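You operate a simulated robot arm through the tools that you are given. There is no shell and no other tool. Be economical: measure what you need, move in short steps, check, and stop when the job is done.

The job below is to be done with a simulated robot arm. You get a single attempt, and the scene is never put back.

Task
Finish up: dial and power off, rinse the sticky brush and stirrer, lid the pot, drain the pan.
Fine: power off before draining; drain closed again; the teal glue brush and the yellow band stirrer go back in their cups. Set down upright: teal glue brush, yellow band stirrer.

It is judged by the outcome, as a careful person would: the job done as asked, and still so three seconds after it is handed in. It fails if anything else is knocked over, pushed out of place, dropped, spilled or broken. A push-on lid holds only when it is set on centred and level and pressed home; a screw cap is set on level and turned clockwise until tight.

Robot
A 6-joint arm with a two-finger gripper on a trunk, on a base that drives. Base frame: it is fixed to the floor where the robot stands at the start and does not move with it; the origin is under the middle of the robot, x ahead of it, y to its left, z up. Readings come in cm, rad, newtons and seconds.
Its first joint turns from -2.897 to 2.897 rad. Places, roughly: black heat dial [70, 40, 90]; power slider [70, 10, 90]; water pan [80, 40, 90]. Payload 2.54 kg.
Tool frame: the origin (TCP) lies between the finger pads and is the grasp point; the fingertips stand 3 cm ahead of it; z points along the fingers, y is the line along which they close. Largest opening 11.6 cm; the body of the gripper starts 9.5 cm behind the TCP.
Orientation is told as [roll, pitch, yaw] about the base's x, y, z axes, in that order, counted from this pose: with the fingers straight down and closing along the base's y, the tool's x points along the base's -x, its y along +y and its z along -z.

Tools
- The arm moves only by the tool arm_command. Its argument "moves" is a list of rows, each an object of numbers (a shift or turn left out is 0, a gripper value left out holds the last): "ax", "ay", "az": the turn, a rotation vector about the base's x, y, z in rad; "dx", "dy", "dz": the shift along the base's x, y, z in cm; "fingers": the gripper command, from -1 (fully open) to 1 (shut), values between in proportion. In form: [{"ax": .., "ay": .., "az": .., "dx": .., "dy": .., "dz": .., "fingers": ..}, ...]. A call has 1 to 12 rows; each row is the pose to reach, as a shift and turn from the pose commanded when the call began. Each row takes 0.2 s and may step no farther than 5 cm and 0.15 rad from the row before; otherwise, or with a gripper value out of range, the whole call is refused. A pose out of reach is approached as far as the arm can. The call stops where the force on the tool passes 50 N (or 10 N more than at its start, if that is more) or the arm is blocked; 0.2 s more then pass. Each finger travels about 7.2 cm/s and halts on what it meets, pressing with about 37 N; the grip force reading is that of the motor and also rises with nothing between the fingers. The clock runs only during rows and for 0.2 s after the last one: add rows that repeat a pose to give the fingers time. The reply holds the time, the measured pose of the TCP, the force on the tool along the base axes, the opening and the grip force, in the units named above and with some noise, with the torque about the TCP (base axes, N m) and any sound that the robot's microphone picked up, and new pictures: "show" is both (left out), scene, wrist or none.
- Cameras (640 x 400 px; columns grow to the right, rows downward): "scene" is now at [-2.64, 16.35, 143.28]; the picture's right is [0.14, -0.99, 0.00], its down [-0.32, -0.05, -0.94] and it looks along [0.94, 0.13, -0.33] (base axes); focal length 262 px, centre (320, 200). "wrist" rides on the gripper at [6.9, -1.5, -12.2] in the tool frame; the picture's right is [0.21, 0.98, 0.00], its down [-0.83, 0.18, -0.53] and it looks along [-0.52, 0.11, 0.85] (tool axes); focal length 251 px, centre (320, 200). There is no depth. A picture from a camera that has moved, and an enlarged one, comes with that camera's place and axes in the base frame and with its lens.
- base_move(legs): drives the robot by 1 to 6 legs, each [ahead, left, turn to the left] in cm, cm and rad, along the robot's own axes; the way and the turn of a leg run together, so that a leg with both is an arc; at most 150 cm and 3.142 rad a leg. The arm and the cameras ride along, it lands a little off, and it stops where it bumps. It gives what a move gives, and a new picture of the scene camera.
- aim_head(pan, tilt): turns the head with the scene camera to pan (to the left, within 2.094 rad either way) and tilt (down, from -0.506 to 1.204), counted from straight ahead of the robot. It gives what a move gives, and a new picture of the scene camera.
- inspect(camera, box): a new picture of the part [left, top, right, bottom] of that camera's present view, enlarged. The clock stands still meanwhile.
- sign_off(): hands the job in; it is judged then, once.

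Work in short steps. Places have to be worked out from the pictures, the camera data and where the tool is seen: move nearer, look again, correct. Check each grasp and each placing, and mend what went wrong. You have 120 turns and 260 pictures in all, those below and enlarged ones among them. Open the gripper and draw the arm clear of the work before you hand the job in, unless the task says otherwise; then end with one line.

The tools are called after "Emit:" by a JSON object that holds its "fn" and its "kwargs". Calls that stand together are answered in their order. arm_command: Moves the arm, as the interface text tells. Its arguments: {"type":"object","properties":{"moves":{"type":"array"},"show":{"type":"string","enum":["both","scene","wrist","none"]}},"required":["moves"]} The other tools are called the same way: base_move (legs) drives the base; aim_head (pan, tilt) turns the head that bears the scene camera; inspect (camera, box) takes an enlarged picture of a part of a camera's view; sign_off () hands the job in.

At the start:

```text
time_s: 0.0
tool_pos: [65.35, 17.64, 130.42]
ee_rot: [0.001, 0.001, 0.0]
force: [-0.1, -0.4, 0.3]
torque: [0.03, -0.03, -0.02]
width: 11.59
gripper_force: 0.1
robot x, y, heading: [-0.38, -0.11, 0.002]
head pan, tilt: [0.138, 0.333]
```

scene: 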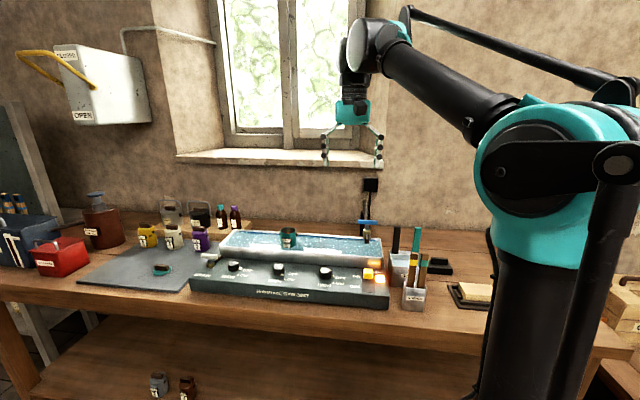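
wrist: 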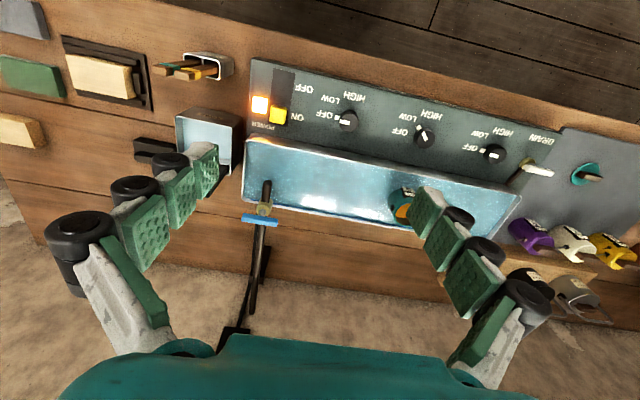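

I'll look closely at the console, pan and cups first.

Emit:
{"fn": "inspect", "kwargs": {"camera": "scene", "box": [180, 180, 400, 317]}}

Emit:
{"fn": "inspect", "kwargs": {"camera": "wrist", "box": [230, 50, 630, 300]}}

Emit:
{"fn": "inspect", "kwargs": {"camera": "scene", "box": [350, 170, 510, 320]}}

Emit:
{"fn": "inspect", "kwargs": {"camera": "scene", "box": [80, 180, 260, 300]}}

```text
2.91 times, centred on (290, 248) of scene
camera zoom: at [-2.64, 16.35, 143.28], right [0.14, -0.99, 0.0], down [-0.32, -0.05, -0.94], along [0.94, 0.13, -0.33], focal length 761 px, centre (407, 59)
```

zoom: 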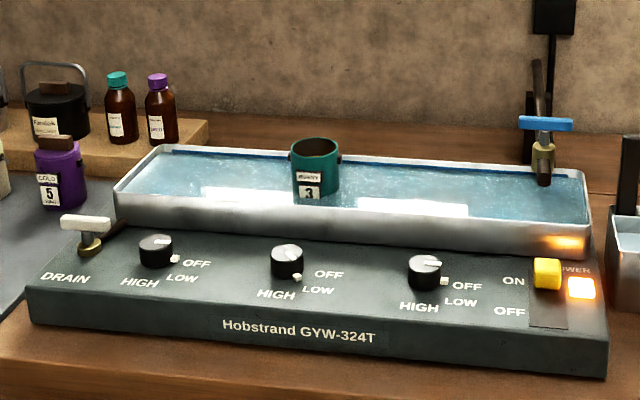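

```text
1.60 times, centred on (430, 175) of wrist
camera zoom: at [58.45, 16.15, 142.42], right [-0.21, 0.98, 0.0], down [0.83, 0.18, 0.53], along [0.52, 0.11, -0.85], focal length 402 px, centre (144, 240)
```

zoom: 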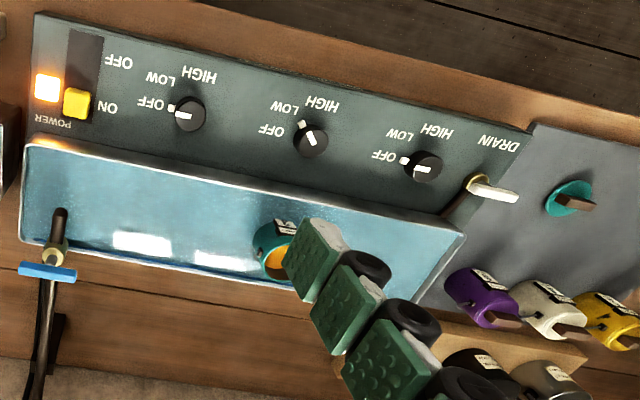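

```text
2.67 times, centred on (430, 245) of scene
camera zoom: at [-2.64, 16.35, 143.28], right [0.14, -0.99, 0.0], down [-0.32, -0.05, -0.94], along [0.94, 0.13, -0.33], focal length 698 px, centre (27, 80)
```

zoom: 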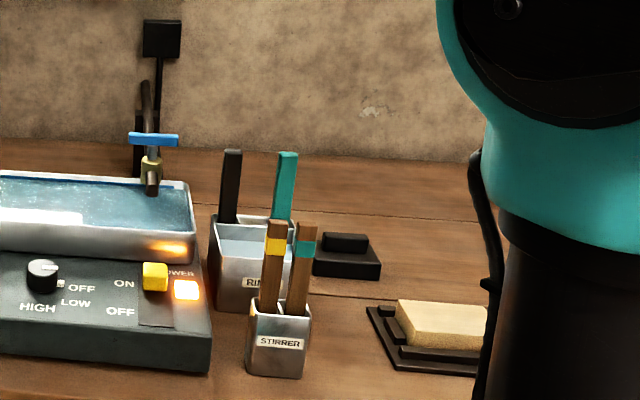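

```text
3.33 times, centred on (170, 240) of scene
camera zoom: at [-2.64, 16.35, 143.28], right [0.14, -0.99, 0.0], down [-0.32, -0.05, -0.94], along [0.94, 0.13, -0.33], focal length 872 px, centre (820, 67)
```

zoom: 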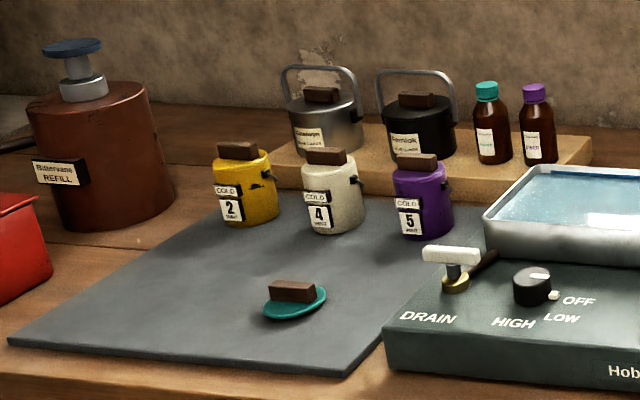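

Middle dial seems to be on (pointer off OFF), slider is at ON; triangulated: slider ≈(71.5,10.7,93), middle dial ≈(69.2,39.9,93.5). I move the wrist camera over the cups.

Emit:
{"fn": "arm_command", "kwargs": {"moves": [{"dx": -2.5, "dy": -4, "dz": -1}, {"dx": -5, "dy": -8, "dz": -2}, {"dx": -7.5, "dy": -12, "dz": -4}, {"dx": -10, "dy": -16, "dz": -7}, {"dx": -11, "dy": -19, "dz": -10}, {"dx": -11, "dy": -19, "dz": -10}], "show": "wrist"}}

Emit:
{"fn": "aim_head", "kwargs": {"pan": -0.1, "tilt": 0.5}}

```text
refused: row 3 steps farther than a row can; nothing moved
```

```text
time_s: 0.8
tool_pos: [65.35, 17.7, 130.28]
ee_rot: [0.0, 0.001, 0.0]
force: [0.3, -0.5, -0.4]
torque: [0.01, -0.01, -0.01]
width: 11.58
gripper_force: 0.1
robot x, y, heading: [-0.03, -0.02, -0.003]
head pan, tilt: [-0.099, 0.499]
camera scene: at [-2.82, 14.16, 141.75], right [-0.1, -1.0, 0.0], down [-0.48, 0.05, -0.88], along [0.87, -0.09, -0.48], focal length 262 px, centre (320, 200)
```

scene: 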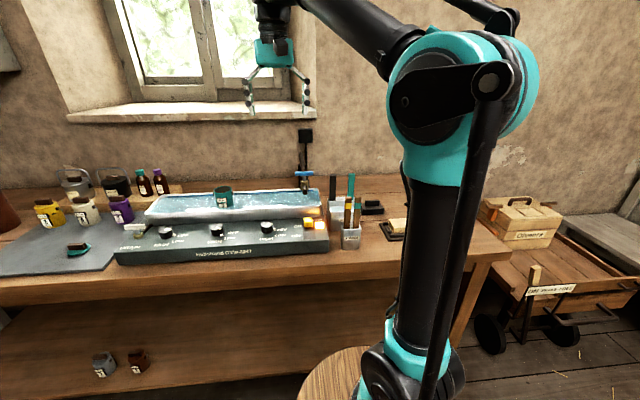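

The step was too big; repeat with shorter rows.

Emit:
{"fn": "arm_command", "kwargs": {"moves": [{"dx": -2.2, "dy": -3.5, "dz": -1.5}, {"dx": -4.4, "dy": -7, "dz": -3}, {"dx": -6.6, "dy": -10.5, "dz": -4.5}, {"dx": -8.8, "dy": -14, "dz": -6}, {"dx": -11, "dy": -17.5, "dz": -8}, {"dx": -12, "dy": -20, "dz": -10}, {"dx": -12, "dy": -20, "dz": -10}], "show": "both"}}

Emit:
{"fn": "inspect", "kwargs": {"camera": "wrist", "box": [180, 40, 500, 240]}}

Emit:
{"fn": "inspect", "kwargs": {"camera": "scene", "box": [280, 140, 440, 260]}}

```text
time_s: 2.4
tool_pos: [53.43, -2.46, 120.41]
ee_rot: [0.001, 0.0, 0.0]
force: [0.3, 0.0, -0.1]
torque: [0.0, -0.01, 0.02]
width: 11.62
gripper_force: 0.1
robot x, y, heading: [0.07, -0.37, -0.001]
head pan, tilt: [-0.099, 0.499]
camera scene: at [-2.82, 14.16, 141.75], right [-0.1, -1.0, 0.0], down [-0.48, 0.05, -0.88], along [0.87, -0.09, -0.48], focal length 262 px, centre (320, 200)
camera wrist: at [46.5, -3.87, 132.52], right [-0.21, 0.98, 0.0], down [0.83, 0.18, 0.53], along [0.52, 0.11, -0.85], focal length 251 px, centre (320, 200)
```

scene: 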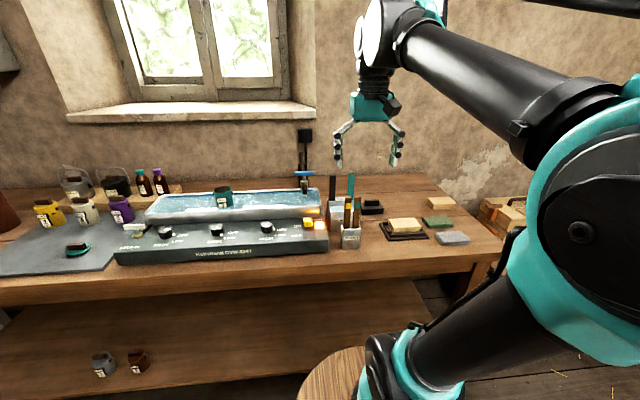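
wrist: 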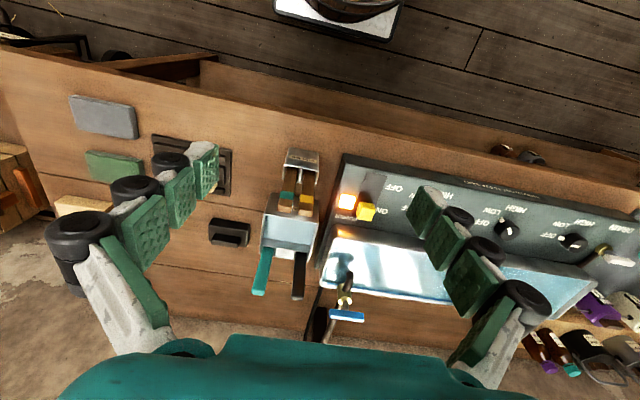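

```text
2.00 times, centred on (340, 140) of wrist
camera zoom: at [46.5, -3.87, 132.52], right [-0.21, 0.98, 0.0], down [0.83, 0.18, 0.53], along [0.52, 0.11, -0.85], focal length 503 px, centre (280, 320)
```

zoom: 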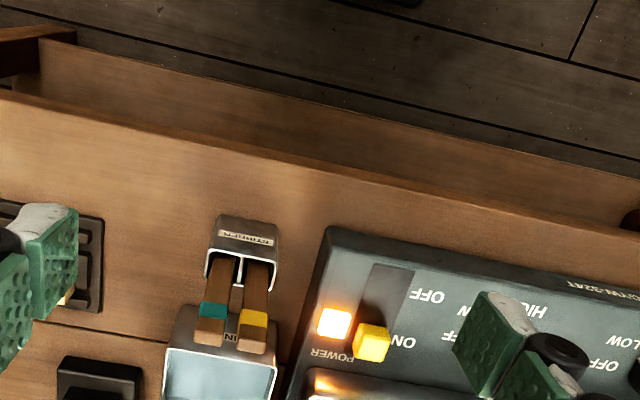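

```text
3.33 times, centred on (360, 200) of scene
camera zoom: at [-2.82, 14.16, 141.75], right [-0.1, -1.0, 0.0], down [-0.48, 0.05, -0.88], along [0.87, -0.09, -0.48], focal length 872 px, centre (187, 200)
```

zoom: 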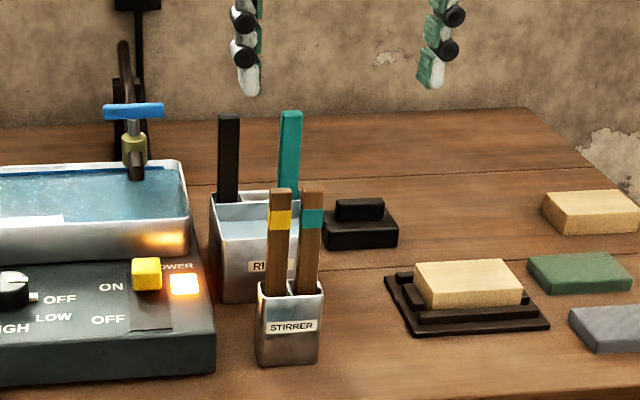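

Brush slots appear in the rinse jar's back; teal top ≈(86.6,-6.9,102.7), yellow stirrer top ≈(66.7,-1.6,104). I tilt the tool to look straight down on the jars.

Emit:
{"fn": "arm_command", "kwargs": {"moves": [{"dx": 4.8, "dz": 1, "ay": 0.1}, {"dx": 9.5, "dz": 2, "ay": 0.2}, {"dx": 14, "dz": 3, "ay": 0.31}, {"dx": 18.5, "dz": 4, "ay": 0.43}, {"dx": 22, "dz": 5, "ay": 0.55}, {"dx": 22, "dz": 5, "ay": 0.55}], "show": "wrist"}}

Emit:
{"fn": "inspect", "kwargs": {"camera": "wrist", "box": [220, 80, 460, 280]}}

```text
time_s: 3.8
tool_pos: [75.46, -2.31, 125.48]
ee_rot: [0.002, 0.439, 0.0]
force: [-0.1, 0.6, -0.4]
torque: [0.02, -0.01, 0.0]
width: 11.58
gripper_force: 0.1
out of reach, approached as far as the arm can: row 5, 6
robot x, y, heading: [0.12, 0.12, 0.0]
head pan, tilt: [-0.099, 0.499]
camera wrist: at [74.44, -3.78, 139.3], right [-0.19, 0.98, 0.09], down [0.97, 0.18, 0.13], along [0.11, 0.12, -0.99], focal length 251 px, centre (320, 200)
```

wrist: 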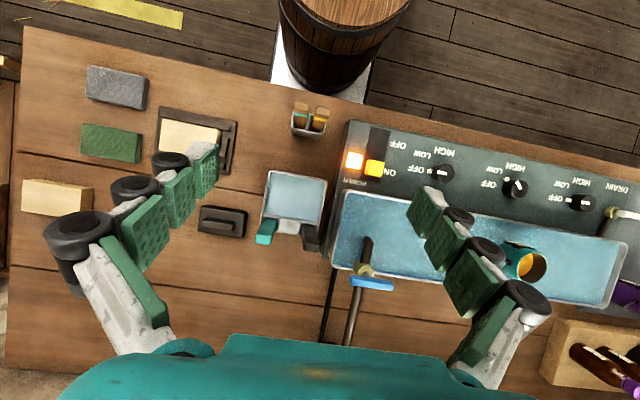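

```text
2.00 times, centred on (340, 180) of wrist
camera zoom: at [74.44, -3.78, 139.3], right [-0.19, 0.98, 0.09], down [0.97, 0.18, 0.13], along [0.11, 0.12, -0.99], focal length 503 px, centre (280, 240)
```

zoom: 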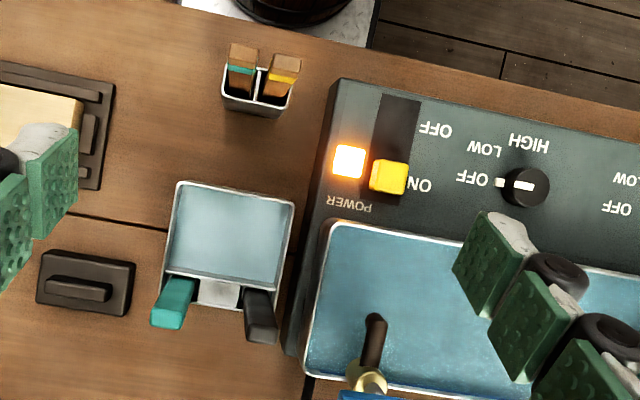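

Layout is clear: rinse water in front compartment, teal brush in its left-rear slot. Now upright again and over to the middle dial.

Emit:
{"fn": "arm_command", "kwargs": {"moves": [{"dx": -2, "dy": 4, "ay": -0.1}, {"dx": -4, "dy": 8, "ay": -0.2, "dz": -1}, {"dx": -6, "dy": 12, "ay": -0.3, "dz": -2}, {"dx": -8, "dy": 16, "ay": -0.439, "dz": -3}, {"dx": -9.5, "dy": 20, "ay": -0.439, "dz": -5}, {"dx": -11, "dy": 24, "ay": -0.439, "dz": -7}, {"dx": -12.5, "dy": 28, "ay": -0.439, "dz": -9}, {"dx": -14, "dy": 32, "ay": -0.439, "dz": -11}, {"dx": -15, "dy": 36, "ay": -0.439, "dz": -13}, {"dx": -15.5, "dy": 40, "ay": -0.439, "dz": -15}, {"dx": -15.5, "dy": 42.2, "ay": -0.439, "dz": -16}, {"dx": -15.5, "dy": 42.2, "ay": -0.439, "dz": -16}], "show": "wrist"}}

Emit:
{"fn": "inspect", "kwargs": {"camera": "wrist", "box": [200, 100, 440, 250]}}

```text
time_s: 6.4
tool_pos: [59.82, 39.82, 109.32]
ee_rot: [0.004, 0.0, -0.001]
force: [0.3, 0.1, 0.4]
torque: [0.04, -0.03, -0.04]
width: 11.6
gripper_force: 0.1
robot x, y, heading: [-0.39, 0.1, 0.004]
head pan, tilt: [-0.099, 0.499]
camera wrist: at [52.84, 38.38, 121.44], right [-0.21, 0.98, 0.0], down [0.83, 0.18, 0.53], along [0.52, 0.12, -0.85], focal length 251 px, centre (320, 200)
```

wrist: 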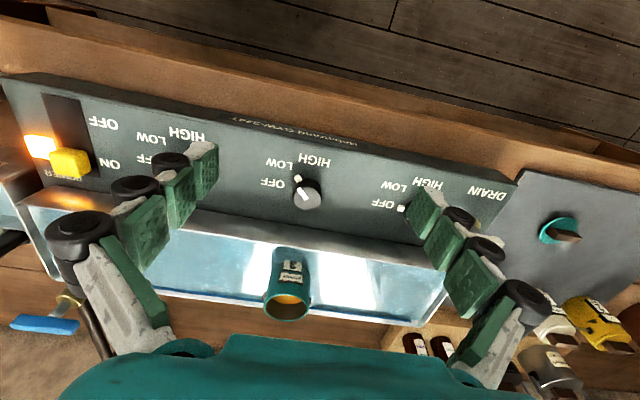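

```text
2.67 times, centred on (320, 175) of wrist
camera zoom: at [52.84, 38.38, 121.44], right [-0.21, 0.98, 0.0], down [0.83, 0.18, 0.53], along [0.52, 0.12, -0.85], focal length 670 px, centre (320, 267)
```

zoom: 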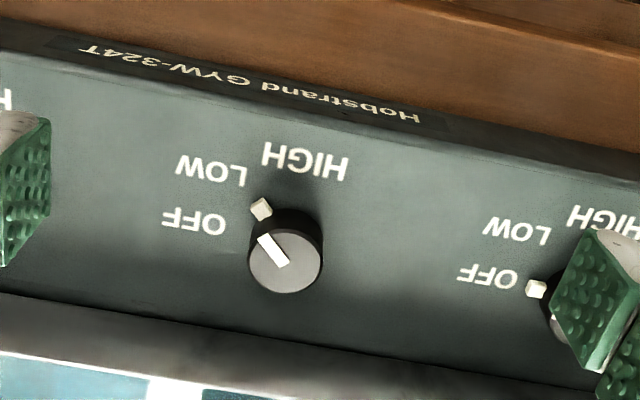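

Middle dial points at LOW (~40° short of OFF, which is toward -y); knob centre ≈(69.2,40.2), top ≈94.7. I move above it with fingers part closed, yawed +0.9 so the peg sits between the fingers.

Emit:
{"fn": "arm_command", "kwargs": {"moves": [{"dx": 3, "az": 0.15, "fingers": -0.1}, {"dx": 6, "az": 0.3, "fingers": -0.1}, {"dx": 9.3, "dy": 0.3, "az": 0.45, "fingers": -0.1}, {"dx": 9.3, "dy": 0.3, "az": 0.6, "dz": -3, "fingers": -0.1}, {"dx": 9.3, "dy": 0.3, "az": 0.75, "dz": -6, "fingers": -0.1}, {"dx": 9.3, "dy": 0.3, "az": 0.9, "dz": -7, "fingers": -0.1}, {"dx": 9.3, "dy": 0.3, "az": 0.9, "dz": -7, "fingers": -0.1}]}}

Emit:
{"fn": "inspect", "kwargs": {"camera": "wrist", "box": [220, 160, 480, 340]}}

Emit:
{"fn": "inspect", "kwargs": {"camera": "scene", "box": [140, 160, 340, 280]}}

```text
time_s: 8.0
tool_pos: [68.99, 39.94, 102.44]
ee_rot: [0.004, 0.001, 0.901]
force: [-0.5, -1.1, 0.3]
torque: [-0.01, 0.01, 0.01]
width: 6.39
gripper_force: 0.0
robot x, y, heading: [-0.04, 0.03, -0.001]
head pan, tilt: [-0.099, 0.499]
camera scene: at [-2.82, 14.16, 141.75], right [-0.1, -1.0, 0.0], down [-0.48, 0.05, -0.88], along [0.87, -0.09, -0.48], focal length 262 px, centre (320, 200)
camera wrist: at [65.98, 33.65, 114.61], right [-0.9, 0.44, 0.0], down [0.37, 0.76, 0.53], along [0.23, 0.48, -0.85], focal length 251 px, centre (320, 200)
```

scene: 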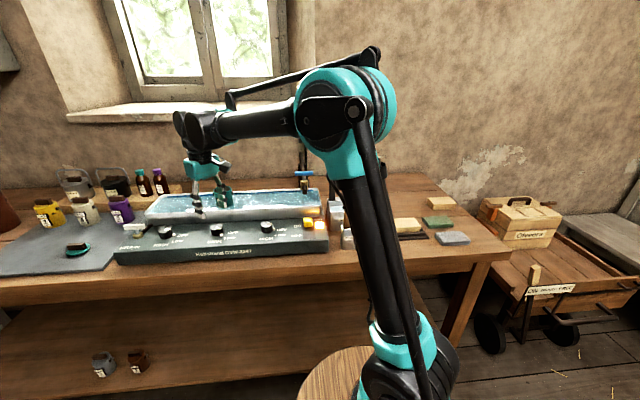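
wrist: 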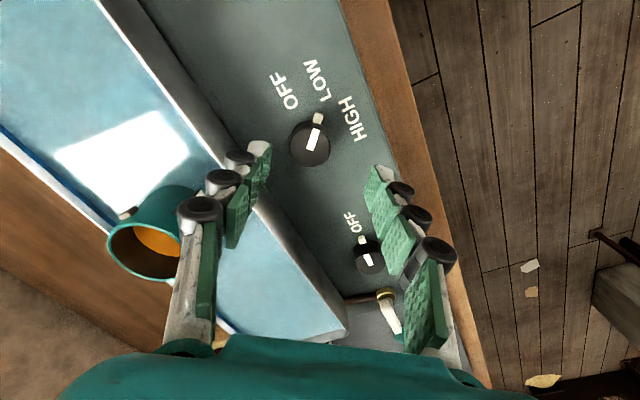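

```text
2.22 times, centred on (350, 250) of wrist
camera zoom: at [65.98, 33.65, 114.61], right [-0.9, 0.44, 0.0], down [0.37, 0.76, 0.53], along [0.23, 0.48, -0.85], focal length 559 px, centre (253, 89)
```

zoom: 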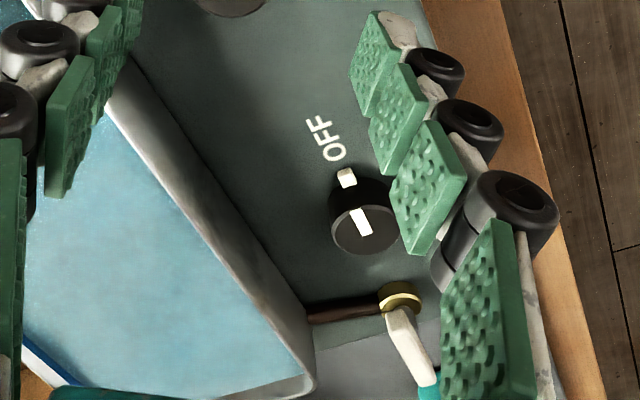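

```text
3.20 times, centred on (240, 220) of scene
camera zoom: at [-2.82, 14.16, 141.75], right [-0.1, -1.0, 0.0], down [-0.48, 0.05, -0.88], along [0.87, -0.09, -0.48], focal length 838 px, centre (576, 136)
```

zoom: 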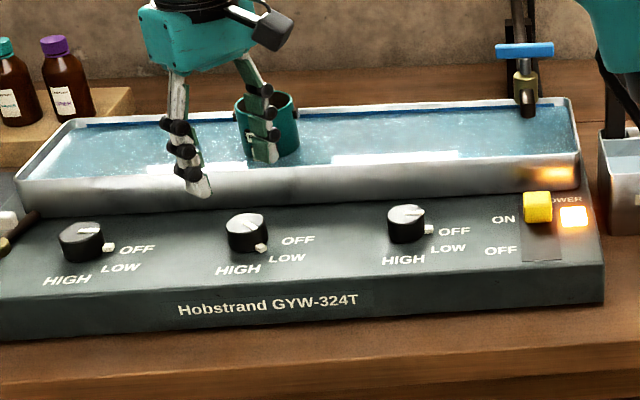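

Knob lies about (+0.6,-0.3) from the TCP. Correct and lower around the knob.

Emit:
{"fn": "arm_command", "kwargs": {"moves": [{"dx": 0.6, "dy": -0.3, "dz": -2}, {"dx": 0.6, "dy": -0.3, "dz": -4}, {"dx": 0.6, "dy": -0.3, "dz": -5}, {"dx": 0.6, "dy": -0.3, "dz": -5.5}, {"dx": 0.6, "dy": -0.3, "dz": -5.5}]}}

Emit:
{"fn": "inspect", "kwargs": {"camera": "scene", "box": [160, 160, 300, 260]}}

```text
time_s: 9.2
tool_pos: [69.71, 39.78, 96.91]
ee_rot: [0.003, 0.0, 0.899]
force: [-0.8, 0.3, 0.4]
torque: [-0.01, 0.01, -0.01]
width: 6.39
gripper_force: 0.1
robot x, y, heading: [-0.38, 0.24, -0.004]
head pan, tilt: [-0.099, 0.499]
camera scene: at [-2.82, 14.16, 141.75], right [-0.1, -1.0, 0.0], down [-0.48, 0.05, -0.88], along [0.87, -0.09, -0.48], focal length 262 px, centre (320, 200)
camera wrist: at [66.67, 33.49, 108.93], right [-0.9, 0.44, 0.0], down [0.37, 0.76, 0.53], along [0.23, 0.48, -0.85], focal length 251 px, centre (320, 200)
```

scene: 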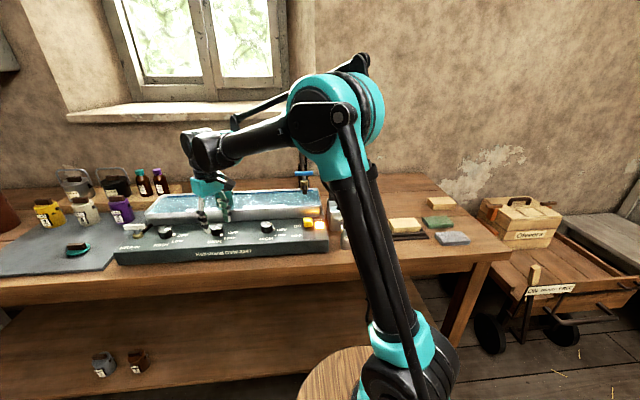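
wrist: 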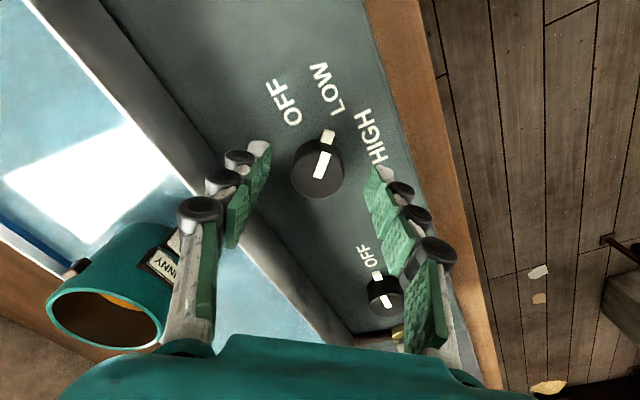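

```text
4.00 times, centred on (230, 210) of scene
camera zoom: at [-2.82, 14.16, 141.75], right [-0.1, -1.0, 0.0], down [-0.48, 0.05, -0.88], along [0.87, -0.09, -0.48], focal length 1047 px, centre (680, 160)
```

zoom: 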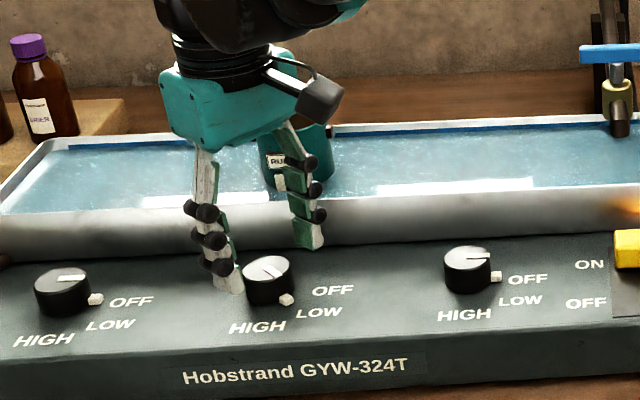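

Well centred. Lower 0.7 more and close.

Emit:
{"fn": "arm_command", "kwargs": {"moves": [{"dz": -0.7, "fingers": -0.1}, {"dz": -0.7, "fingers": 0.2}, {"dz": -0.7, "fingers": 0.6}, {"dz": -0.7, "fingers": 0.6}, {"dz": -0.7, "fingers": 0.6}], "show": "wrist"}}

```text
time_s: 10.4
tool_pos: [69.83, 39.9, 96.16]
ee_rot: [0.003, -0.001, 0.9]
force: [0.0, 0.3, 0.3]
torque: [-0.02, 0.01, -0.02]
width: 3.7
gripper_force: 45.1
robot x, y, heading: [-0.22, -0.11, 0.003]
head pan, tilt: [-0.099, 0.499]
camera wrist: at [66.69, 33.51, 108.23], right [-0.9, 0.44, 0.0], down [0.37, 0.76, 0.53], along [0.23, 0.48, -0.85], focal length 251 px, centre (320, 200)
```

wrist: 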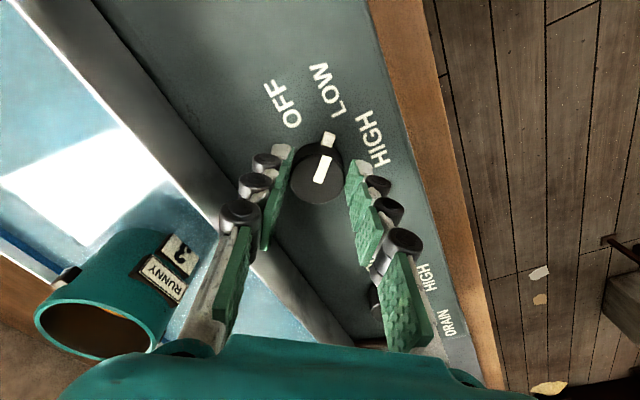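

Knob held (3.7 cm). Turn it counter-clockwise in steps.

Emit:
{"fn": "arm_command", "kwargs": {"moves": [{"az": 0.12}, {"az": 0.24}, {"az": 0.36}, {"az": 0.48}, {"az": 0.6}, {"az": 0.7}, {"az": 0.7}], "show": "wrist"}}

```text
time_s: 11.7
tool_pos: [70.18, 39.57, 96.22]
ee_rot: [-0.004, 0.002, 1.527]
force: [6.3, -1.9, -8.3]
torque: [-0.19, -0.32, -0.02]
width: 3.7
gripper_force: 44.7
robot x, y, heading: [-0.16, -0.0, -0.001]
head pan, tilt: [-0.099, 0.499]
stopped in row 6: the force on the tool passed its limit at 52 N (the readings are from after the stop); the commanded pose is now the measured one
camera wrist: at [71.39, 32.77, 108.24], right [-0.98, -0.17, 0.0], down [-0.15, 0.83, 0.53], along [-0.09, 0.52, -0.85], focal length 251 px, centre (320, 200)
```

wrist: 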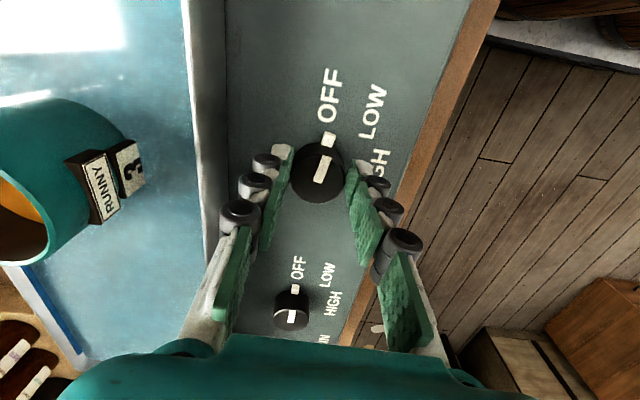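

The knob hit its stop pointing at OFF. Release and lift, then view.

Emit:
{"fn": "arm_command", "kwargs": {"moves": [{"fingers": -0.1}, {"fingers": -0.1}, {"fingers": -0.1}, {"dz": 4}, {"dz": 8, "az": -0.1}, {"dz": 11, "az": -0.2, "dy": -3}, {"dz": 11, "az": -0.35, "dy": -6}, {"dz": 11, "az": -0.5, "dy": -10}, {"dz": 11, "az": -0.65, "dy": -14, "dx": -2}, {"dz": 11, "az": -0.8, "dy": -18, "dx": -4}, {"dz": 11, "az": -0.95, "dy": -22, "dx": -6}, {"dz": 11, "az": -1.1, "dy": -26, "dx": -8}], "show": "none"}}

Emit:
{"fn": "arm_command", "kwargs": {"moves": [{"az": -0.15, "dy": -2, "dx": -2}, {"az": -0.3, "dy": -3, "dx": -3}, {"az": -0.427, "dy": -3, "dx": -3}, {"az": -0.427, "dy": -3, "dx": -3}], "show": "both"}}

Emit:
{"fn": "inspect", "kwargs": {"camera": "scene", "box": [140, 190, 340, 270]}}

Emit:
{"fn": "inspect", "kwargs": {"camera": "wrist", "box": [200, 100, 500, 300]}}

```text
time_s: 14.3
tool_pos: [62.18, 13.75, 107.36]
ee_rot: [-0.002, 0.0, 0.426]
force: [0.4, 0.1, 0.4]
torque: [-0.01, 0.07, 0.02]
width: 6.38
gripper_force: 0.0
robot x, y, heading: [0.33, -0.14, 0.001]
head pan, tilt: [-0.099, 0.499]
```

```text
time_s: 15.3
tool_pos: [59.13, 10.56, 107.27]
ee_rot: [-0.003, 0.0, -0.001]
force: [0.0, -0.8, -0.3]
torque: [-0.03, 0.0, 0.0]
width: 6.36
gripper_force: 0.1
robot x, y, heading: [0.09, -0.07, -0.001]
head pan, tilt: [-0.099, 0.499]
camera scene: at [-2.77, 14.15, 141.75], right [-0.1, -0.99, 0.0], down [-0.48, 0.05, -0.88], along [0.87, -0.09, -0.48], focal length 262 px, centre (320, 200)
camera wrist: at [52.18, 9.21, 119.36], right [-0.21, 0.98, 0.0], down [0.83, 0.18, 0.53], along [0.52, 0.11, -0.85], focal length 251 px, centre (320, 200)
```

scene: 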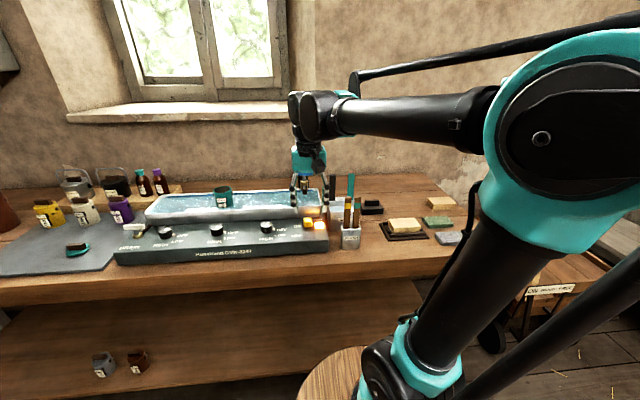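
wrist: 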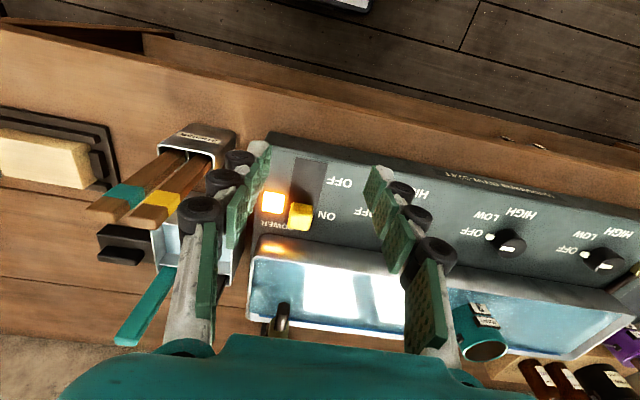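

```text
3.20 times, centred on (240, 230) of scene
camera zoom: at [-2.77, 14.15, 141.75], right [-0.1, -0.99, 0.0], down [-0.48, 0.05, -0.88], along [0.87, -0.09, -0.48], focal length 838 px, centre (576, 104)
```

zoom: 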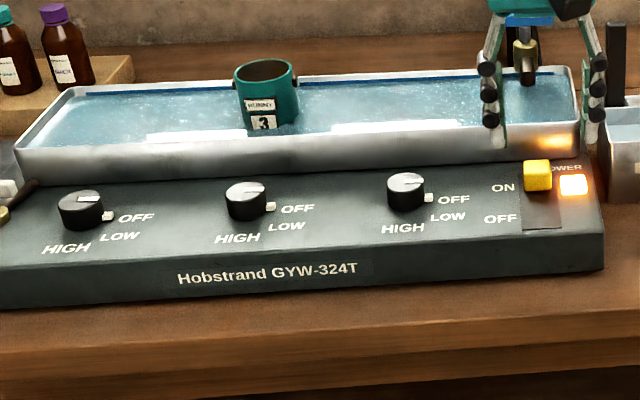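

```text
2.00 times, centred on (350, 200) of wrist
camera zoom: at [52.18, 9.21, 119.36], right [-0.21, 0.98, 0.0], down [0.83, 0.18, 0.53], along [0.52, 0.11, -0.85], focal length 503 px, centre (260, 200)
```

zoom: 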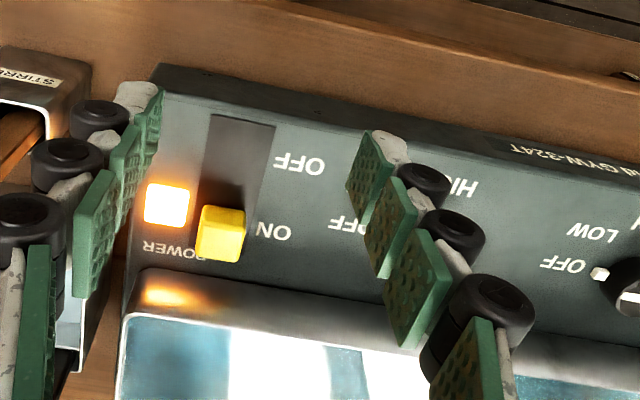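

Dial is at OFF. Power slider knob ≈(69.8,10.6,94.5); move above it.

Emit:
{"fn": "arm_command", "kwargs": {"moves": [{"dx": 3.5, "dz": -2}, {"dx": 7, "dz": -4}, {"dx": 10.4, "dz": -6}, {"dx": 10.4, "dz": -8}, {"dx": 10.4, "dz": -8}]}}

Emit:
{"fn": "inspect", "kwargs": {"camera": "scene", "box": [270, 180, 370, 260]}}

```text
time_s: 16.5
tool_pos: [69.7, 10.66, 99.27]
ee_rot: [-0.002, -0.001, 0.002]
force: [0.2, -0.5, 0.0]
torque: [0.03, -0.01, 0.0]
width: 6.38
gripper_force: 0.2
robot x, y, heading: [0.48, 0.01, 0.002]
head pan, tilt: [-0.099, 0.499]
camera scene: at [-2.77, 14.15, 141.75], right [-0.1, -0.99, 0.0], down [-0.48, 0.05, -0.88], along [0.87, -0.09, -0.48], focal length 262 px, centre (320, 200)
camera wrist: at [62.7, 9.25, 111.34], right [-0.22, 0.98, 0.0], down [0.83, 0.18, 0.53], along [0.52, 0.11, -0.85], focal length 251 px, centre (320, 200)
```

scene: 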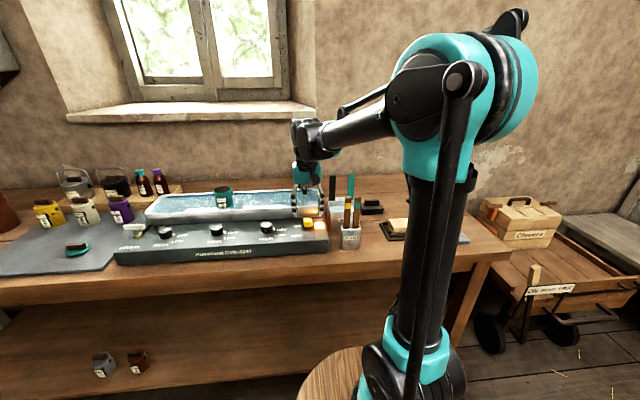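
wrist: 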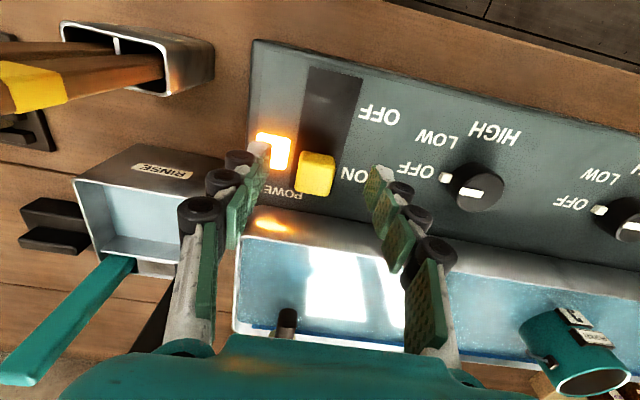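

```text
5.00 times, centred on (320, 220) of scene
camera zoom: at [-2.77, 14.15, 141.75], right [-0.1, -0.99, 0.0], down [-0.48, 0.05, -0.88], along [0.87, -0.09, -0.48], focal length 1309 px, centre (320, 100)
```

zoom: 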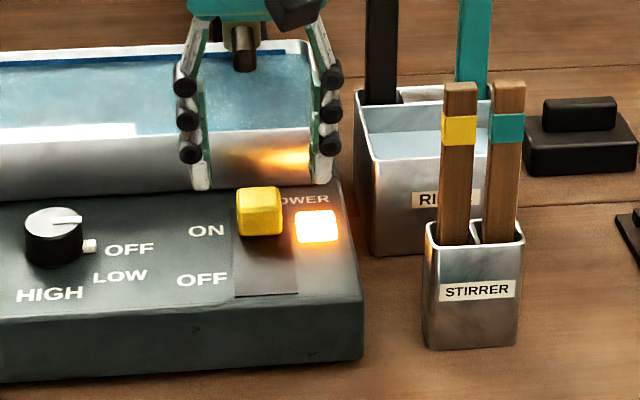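

Knob is ~1.3 cm further ahead (x≈71). Correct, lower, and close on it.

Emit:
{"fn": "arm_command", "kwargs": {"moves": [{"dx": 1.3, "dy": -0.2}, {"dx": 1.3, "dy": -0.2, "dz": -1.5}, {"dx": 1.3, "dy": -0.2, "dz": -2.9}, {"dx": 1.3, "dy": -0.2, "dz": -2.9, "fingers": 0.3}, {"dx": 1.3, "dy": -0.2, "dz": -2.9, "fingers": 0.7}, {"dx": 1.3, "dy": -0.2, "dz": -2.9, "fingers": 0.8}, {"dx": 1.3, "dy": -0.2, "dz": -2.9, "fingers": 0.8}], "show": "wrist"}}

```text
time_s: 18.1
tool_pos: [70.76, 10.67, 96.31]
ee_rot: [0.0, 0.001, 0.003]
force: [0.3, 32.1, -3.3]
torque: [1.1, -0.04, 0.13]
width: 2.9
gripper_force: 45.1
robot x, y, heading: [0.04, 0.01, -0.0]
head pan, tilt: [-0.099, 0.499]
camera wrist: at [63.89, 9.28, 108.35], right [-0.22, 0.98, 0.0], down [0.83, 0.18, 0.53], along [0.52, 0.12, -0.85], focal length 251 px, centre (320, 200)
```

wrist: 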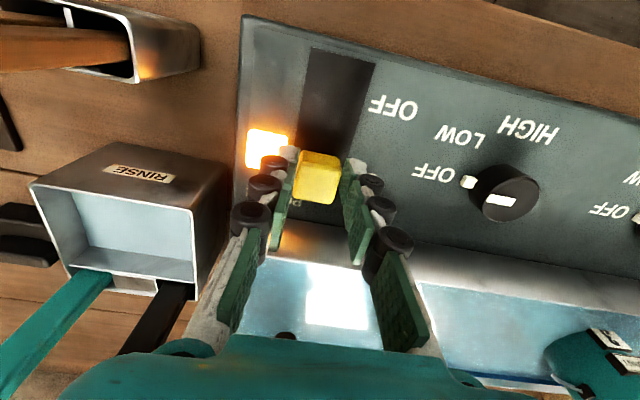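

Gripped with some sideways load; ease +y a little and drag toward OFF.

Emit:
{"fn": "arm_command", "kwargs": {"moves": [{"dy": 0.3}, {"dy": 0.3, "dx": -1}, {"dy": 0.3, "dx": -2}, {"dy": 0.3, "dx": -3}, {"dy": 0.3, "dx": -4}, {"dy": 0.3, "dx": -5}, {"dy": 0.3, "dx": -6}], "show": "wrist"}}

```text
time_s: 19.7
tool_pos: [65.04, 10.7, 96.21]
ee_rot: [-0.003, -0.004, 0.001]
force: [35.0, 8.0, 6.2]
torque: [0.18, -1.33, -0.01]
width: 2.9
gripper_force: 44.7
robot x, y, heading: [0.18, -0.2, 0.001]
head pan, tilt: [-0.099, 0.499]
camera wrist: at [58.16, 9.34, 108.31], right [-0.21, 0.98, 0.0], down [0.82, 0.18, 0.54], along [0.53, 0.11, -0.84], focal length 251 px, centre (320, 200)
```

wrist: 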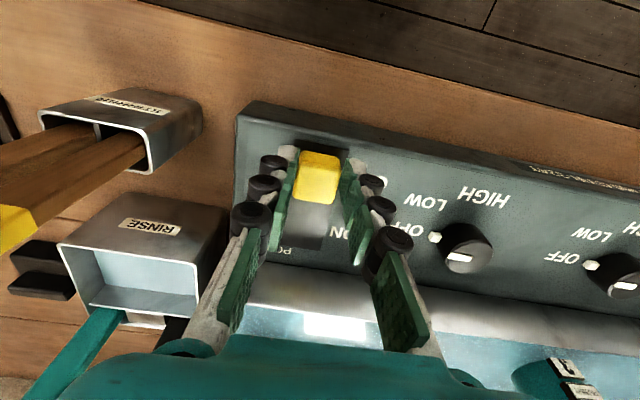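

Lamp went out: power is off. Release, lift, and move above the stirrers, turning so fingers close along x.

Emit:
{"fn": "arm_command", "kwargs": {"moves": [{"dx": 0.5, "fingers": 0.3}, {"dx": 0.5, "fingers": -0.2}, {"dx": 0.5, "fingers": -0.2}, {"dx": 0.5, "dz": 4}, {"dx": 0.5, "dz": 8, "az": 0.1}, {"dx": 0.5, "dz": 12, "az": 0.2}, {"dx": 0.5, "dz": 15, "az": 0.3, "dy": -2}, {"dx": 1, "dz": 17, "az": 0.45, "dy": -5}, {"dx": 1, "dz": 17, "az": 0.6, "dy": -8}, {"dx": 1, "dz": 17, "az": 0.75, "dy": -12}, {"dx": 1, "dz": 17, "az": 0.9, "dy": -14.5}, {"dx": 1, "dz": 17, "az": 1.05, "dy": -17}], "show": "scene"}}

Emit:
{"fn": "arm_command", "kwargs": {"moves": [{"az": 0.15}, {"az": 0.3}, {"az": 0.45}, {"az": 0.52}, {"az": 0.52}], "show": "wrist"}}

Emit:
{"fn": "inspect", "kwargs": {"camera": "scene", "box": [280, 180, 420, 260]}}

```text
time_s: 22.3
tool_pos: [65.89, -6.03, 113.42]
ee_rot: [0.0, -0.002, 1.052]
force: [-0.6, 0.0, -0.5]
torque: [0.0, 0.01, -0.02]
width: 6.99
gripper_force: 0.0
robot x, y, heading: [0.03, 0.13, -0.002]
head pan, tilt: [-0.099, 0.499]
camera scene: at [-2.78, 14.16, 141.75], right [-0.1, -0.99, 0.0], down [-0.48, 0.05, -0.88], along [0.87, -0.09, -0.48], focal length 262 px, centre (320, 200)
```

scene: 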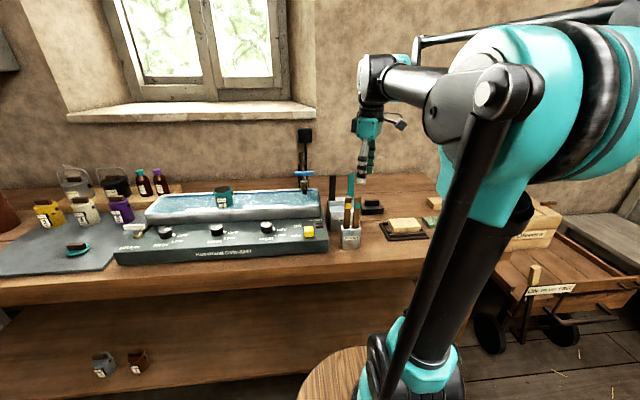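

```text
time_s: 23.5
tool_pos: [65.79, -6.17, 113.23]
ee_rot: [-0.002, 0.0, 1.573]
force: [0.1, 0.4, -0.6]
torque: [0.0, 0.02, 0.0]
width: 6.93
gripper_force: 0.1
robot x, y, heading: [0.35, 0.2, -0.002]
head pan, tilt: [-0.099, 0.499]
camera wrist: at [67.32, -13.01, 125.4], right [-0.98, -0.22, 0.0], down [-0.18, 0.83, 0.53], along [-0.11, 0.52, -0.85], focal length 251 px, centre (320, 200)
```

wrist: 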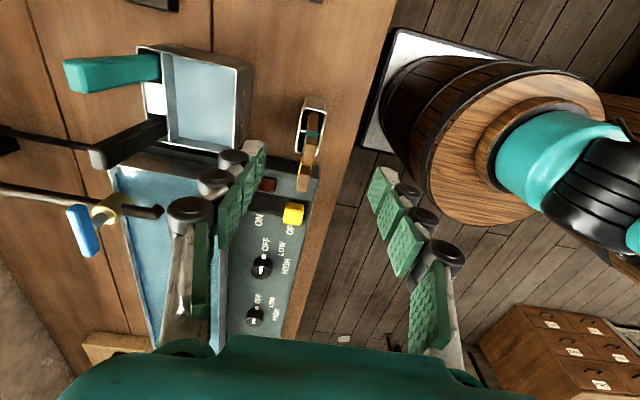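

```text
4.57 times, centred on (350, 220) of scene
camera zoom: at [-2.77, 14.15, 141.75], right [-0.1, -0.99, 0.0], down [-0.48, 0.05, -0.88], along [0.87, -0.09, -0.48], focal length 1196 px, centre (183, 109)
```

zoom: 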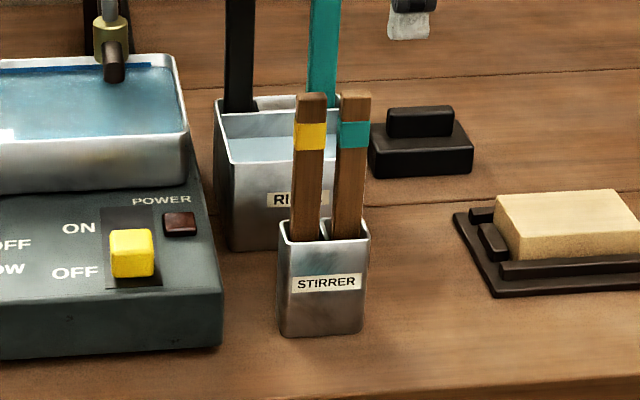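

Power is OFF. Zoom the stirrers from this side.

Emit:
{"fn": "inspect", "kwargs": {"camera": "wrist", "box": [230, 70, 390, 220]}}

```text
2.67 times, centred on (310, 145) of wrist
camera zoom: at [67.32, -13.01, 125.4], right [-0.98, -0.22, 0.0], down [-0.18, 0.83, 0.53], along [-0.11, 0.52, -0.85], focal length 670 px, centre (347, 347)
```

zoom: 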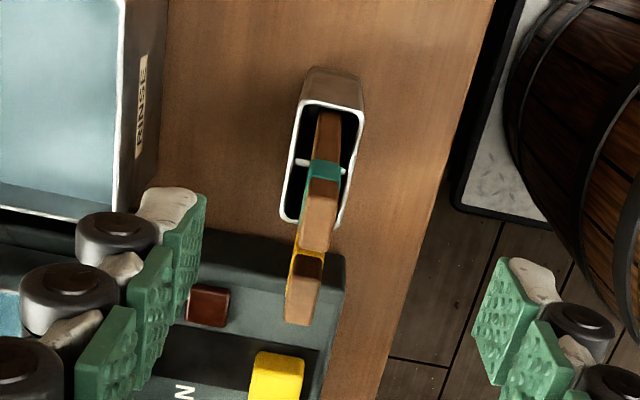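

Yellow stirrer top ≈(66.5,-1.5,104), section ~1.4×1.9. Go above it.

Emit:
{"fn": "arm_command", "kwargs": {"moves": [{"dx": 0.7, "dy": 4.7}, {"dx": 0.7, "dy": 4.7, "dz": -3}, {"dx": 0.7, "dy": 4.7, "dz": -5.5}, {"dx": 0.7, "dy": 4.7, "dz": -5.5}]}}

Emit:
{"fn": "inspect", "kwargs": {"camera": "scene", "box": [300, 160, 420, 260]}}

Emit:
{"fn": "inspect", "kwargs": {"camera": "wrist", "box": [230, 70, 430, 220]}}

```text
time_s: 24.5
tool_pos: [66.56, -1.48, 107.49]
ee_rot: [-0.002, 0.0, 1.571]
force: [0.2, -0.4, -0.4]
torque: [0.03, 0.0, -0.01]
width: 6.94
gripper_force: 0.1
robot x, y, heading: [0.05, 0.34, -0.002]
head pan, tilt: [-0.099, 0.499]
camera scene: at [-2.77, 14.15, 141.75], right [-0.1, -0.99, 0.0], down [-0.48, 0.05, -0.88], along [0.87, -0.09, -0.48], focal length 262 px, centre (320, 200)
camera wrist: at [67.97, -8.35, 119.64], right [-0.98, -0.22, 0.0], down [-0.18, 0.83, 0.53], along [-0.11, 0.52, -0.85], focal length 251 px, centre (320, 200)
```

scene: 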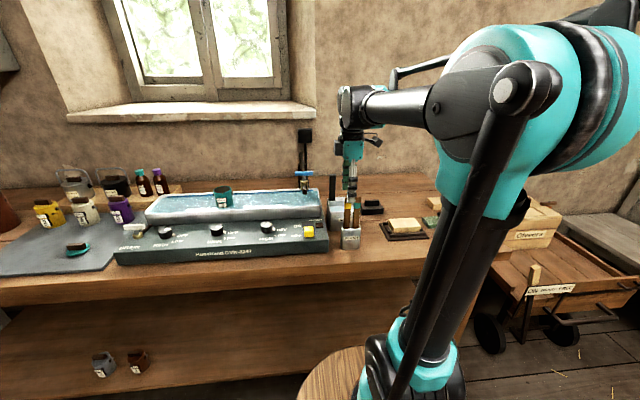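
wrist: 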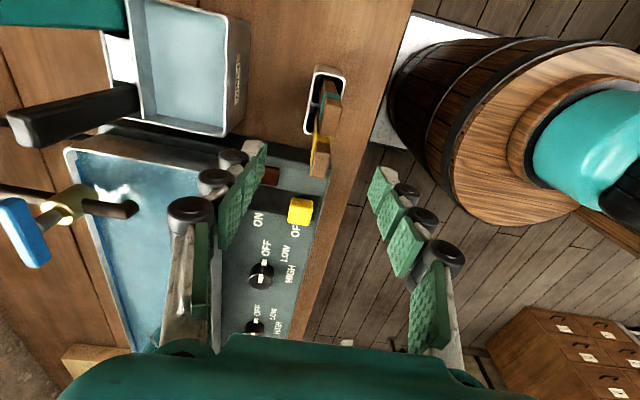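

```text
4.00 times, centred on (360, 210) of scene
camera zoom: at [-2.77, 14.15, 141.75], right [-0.1, -0.99, 0.0], down [-0.48, 0.05, -0.88], along [0.87, -0.09, -0.48], focal length 1047 px, centre (160, 160)
```

zoom: 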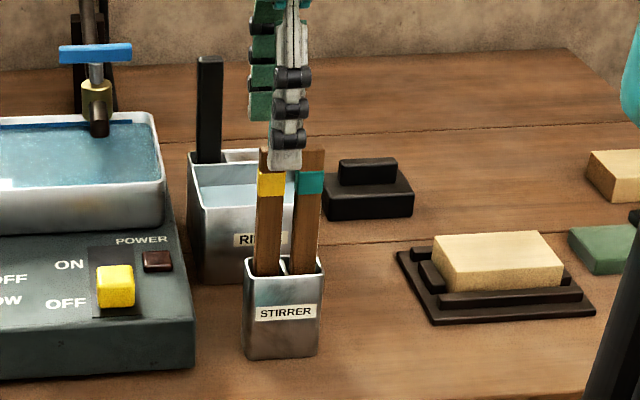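

```text
2.67 times, centred on (330, 145) of wrist
camera zoom: at [67.97, -8.35, 119.64], right [-0.98, -0.22, 0.0], down [-0.18, 0.83, 0.53], along [-0.11, 0.52, -0.85], focal length 670 px, centre (293, 347)
```

zoom: 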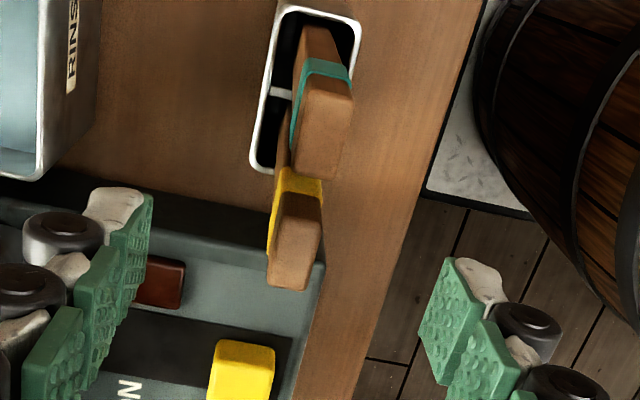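

Aligned on the yellow stirrer. Narrow the fingers, lower to grip height and close.

Emit:
{"fn": "arm_command", "kwargs": {"moves": [{"dy": 0.2, "fingers": 0.3}, {"dy": 0.2, "dz": -2, "fingers": 0.3}, {"dy": 0.2, "dz": -4, "fingers": 0.3}, {"dy": 0.2, "dz": -6.5, "fingers": 0.3}, {"dy": 0.2, "dz": -6.5, "fingers": 0.8}, {"dy": 0.2, "dz": -6.5, "fingers": 0.95}, {"dy": 0.2, "dz": -6.5, "fingers": 0.95}], "show": "wrist"}}

Emit:
{"fn": "inspect", "kwargs": {"camera": "scene", "box": [300, 160, 420, 260]}}

```text
time_s: 26.1
tool_pos: [66.52, -1.32, 101.11]
ee_rot: [-0.003, 0.0, 1.572]
force: [-0.1, -0.2, -0.3]
torque: [-0.02, -0.01, -0.02]
width: 0.96
gripper_force: 37.1
robot x, y, heading: [-0.18, -0.21, -0.001]
head pan, tilt: [-0.099, 0.499]
camera wrist: at [67.95, -8.18, 113.25], right [-0.98, -0.21, 0.0], down [-0.18, 0.83, 0.53], along [-0.11, 0.52, -0.85], focal length 251 px, centre (320, 200)
```

wrist: 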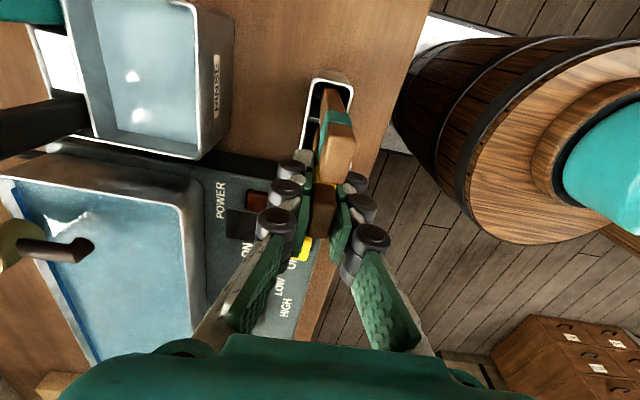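

```text
4.00 times, centred on (360, 210) of scene
camera zoom: at [-2.77, 14.15, 141.75], right [-0.1, -0.99, 0.0], down [-0.48, 0.05, -0.88], along [0.87, -0.09, -0.48], focal length 1047 px, centre (160, 160)
```

zoom: 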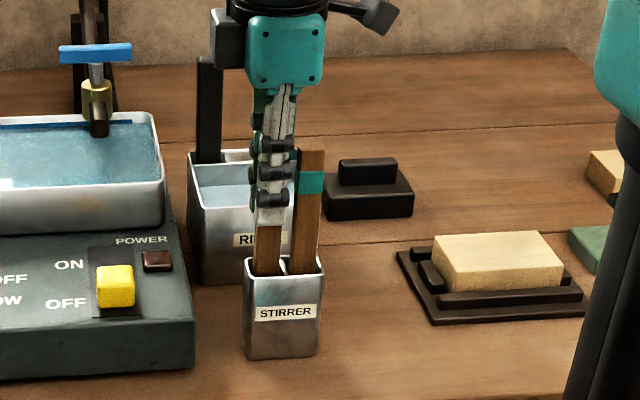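

Gripped (1 cm thick). Lift straight up.

Emit:
{"fn": "arm_command", "kwargs": {"moves": [{"dz": 2}, {"dz": 5}, {"dz": 8}, {"dz": 11}, {"dz": 14}, {"dz": 16}, {"dz": 16}]}}

Emit:
{"fn": "inspect", "kwargs": {"camera": "scene", "box": [280, 110, 420, 260]}}

```text
time_s: 27.7
tool_pos: [66.45, -1.46, 117.33]
ee_rot: [-0.001, -0.002, 1.571]
force: [-0.5, -0.7, -1.0]
torque: [-0.04, 0.01, 0.0]
width: 0.99
gripper_force: 37.0
robot x, y, heading: [-0.17, -0.1, 0.001]
head pan, tilt: [-0.099, 0.499]
camera scene: at [-2.77, 14.15, 141.75], right [-0.1, -0.99, 0.0], down [-0.48, 0.05, -0.88], along [0.87, -0.09, -0.48], focal length 262 px, centre (320, 200)
camera wrist: at [68.02, -8.16, 129.44], right [-0.98, -0.21, 0.0], down [-0.18, 0.83, 0.53], along [-0.11, 0.52, -0.85], focal length 251 px, centre (320, 200)
```

scene: 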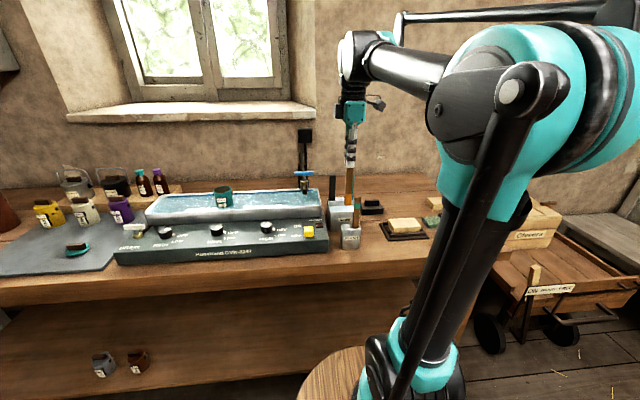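
wrist: 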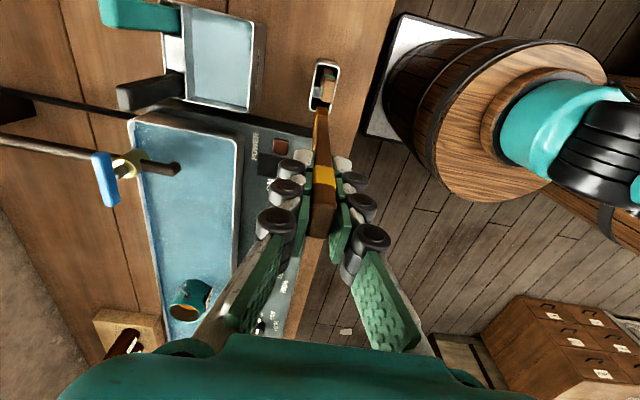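

```text
2.67 times, centred on (350, 185) of scene
camera zoom: at [-2.77, 14.15, 141.75], right [-0.1, -0.99, 0.0], down [-0.48, 0.05, -0.88], along [0.87, -0.09, -0.48], focal length 698 px, centre (240, 240)
```

zoom: 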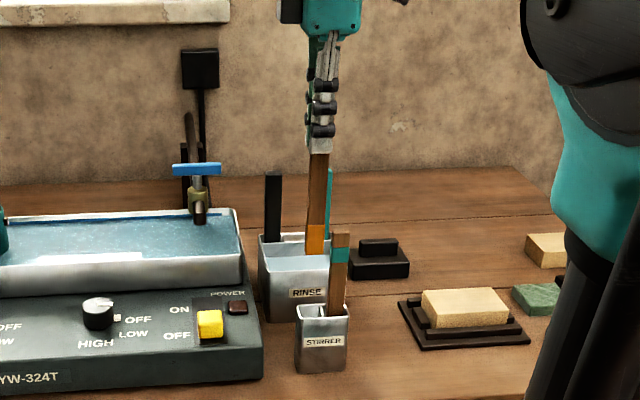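

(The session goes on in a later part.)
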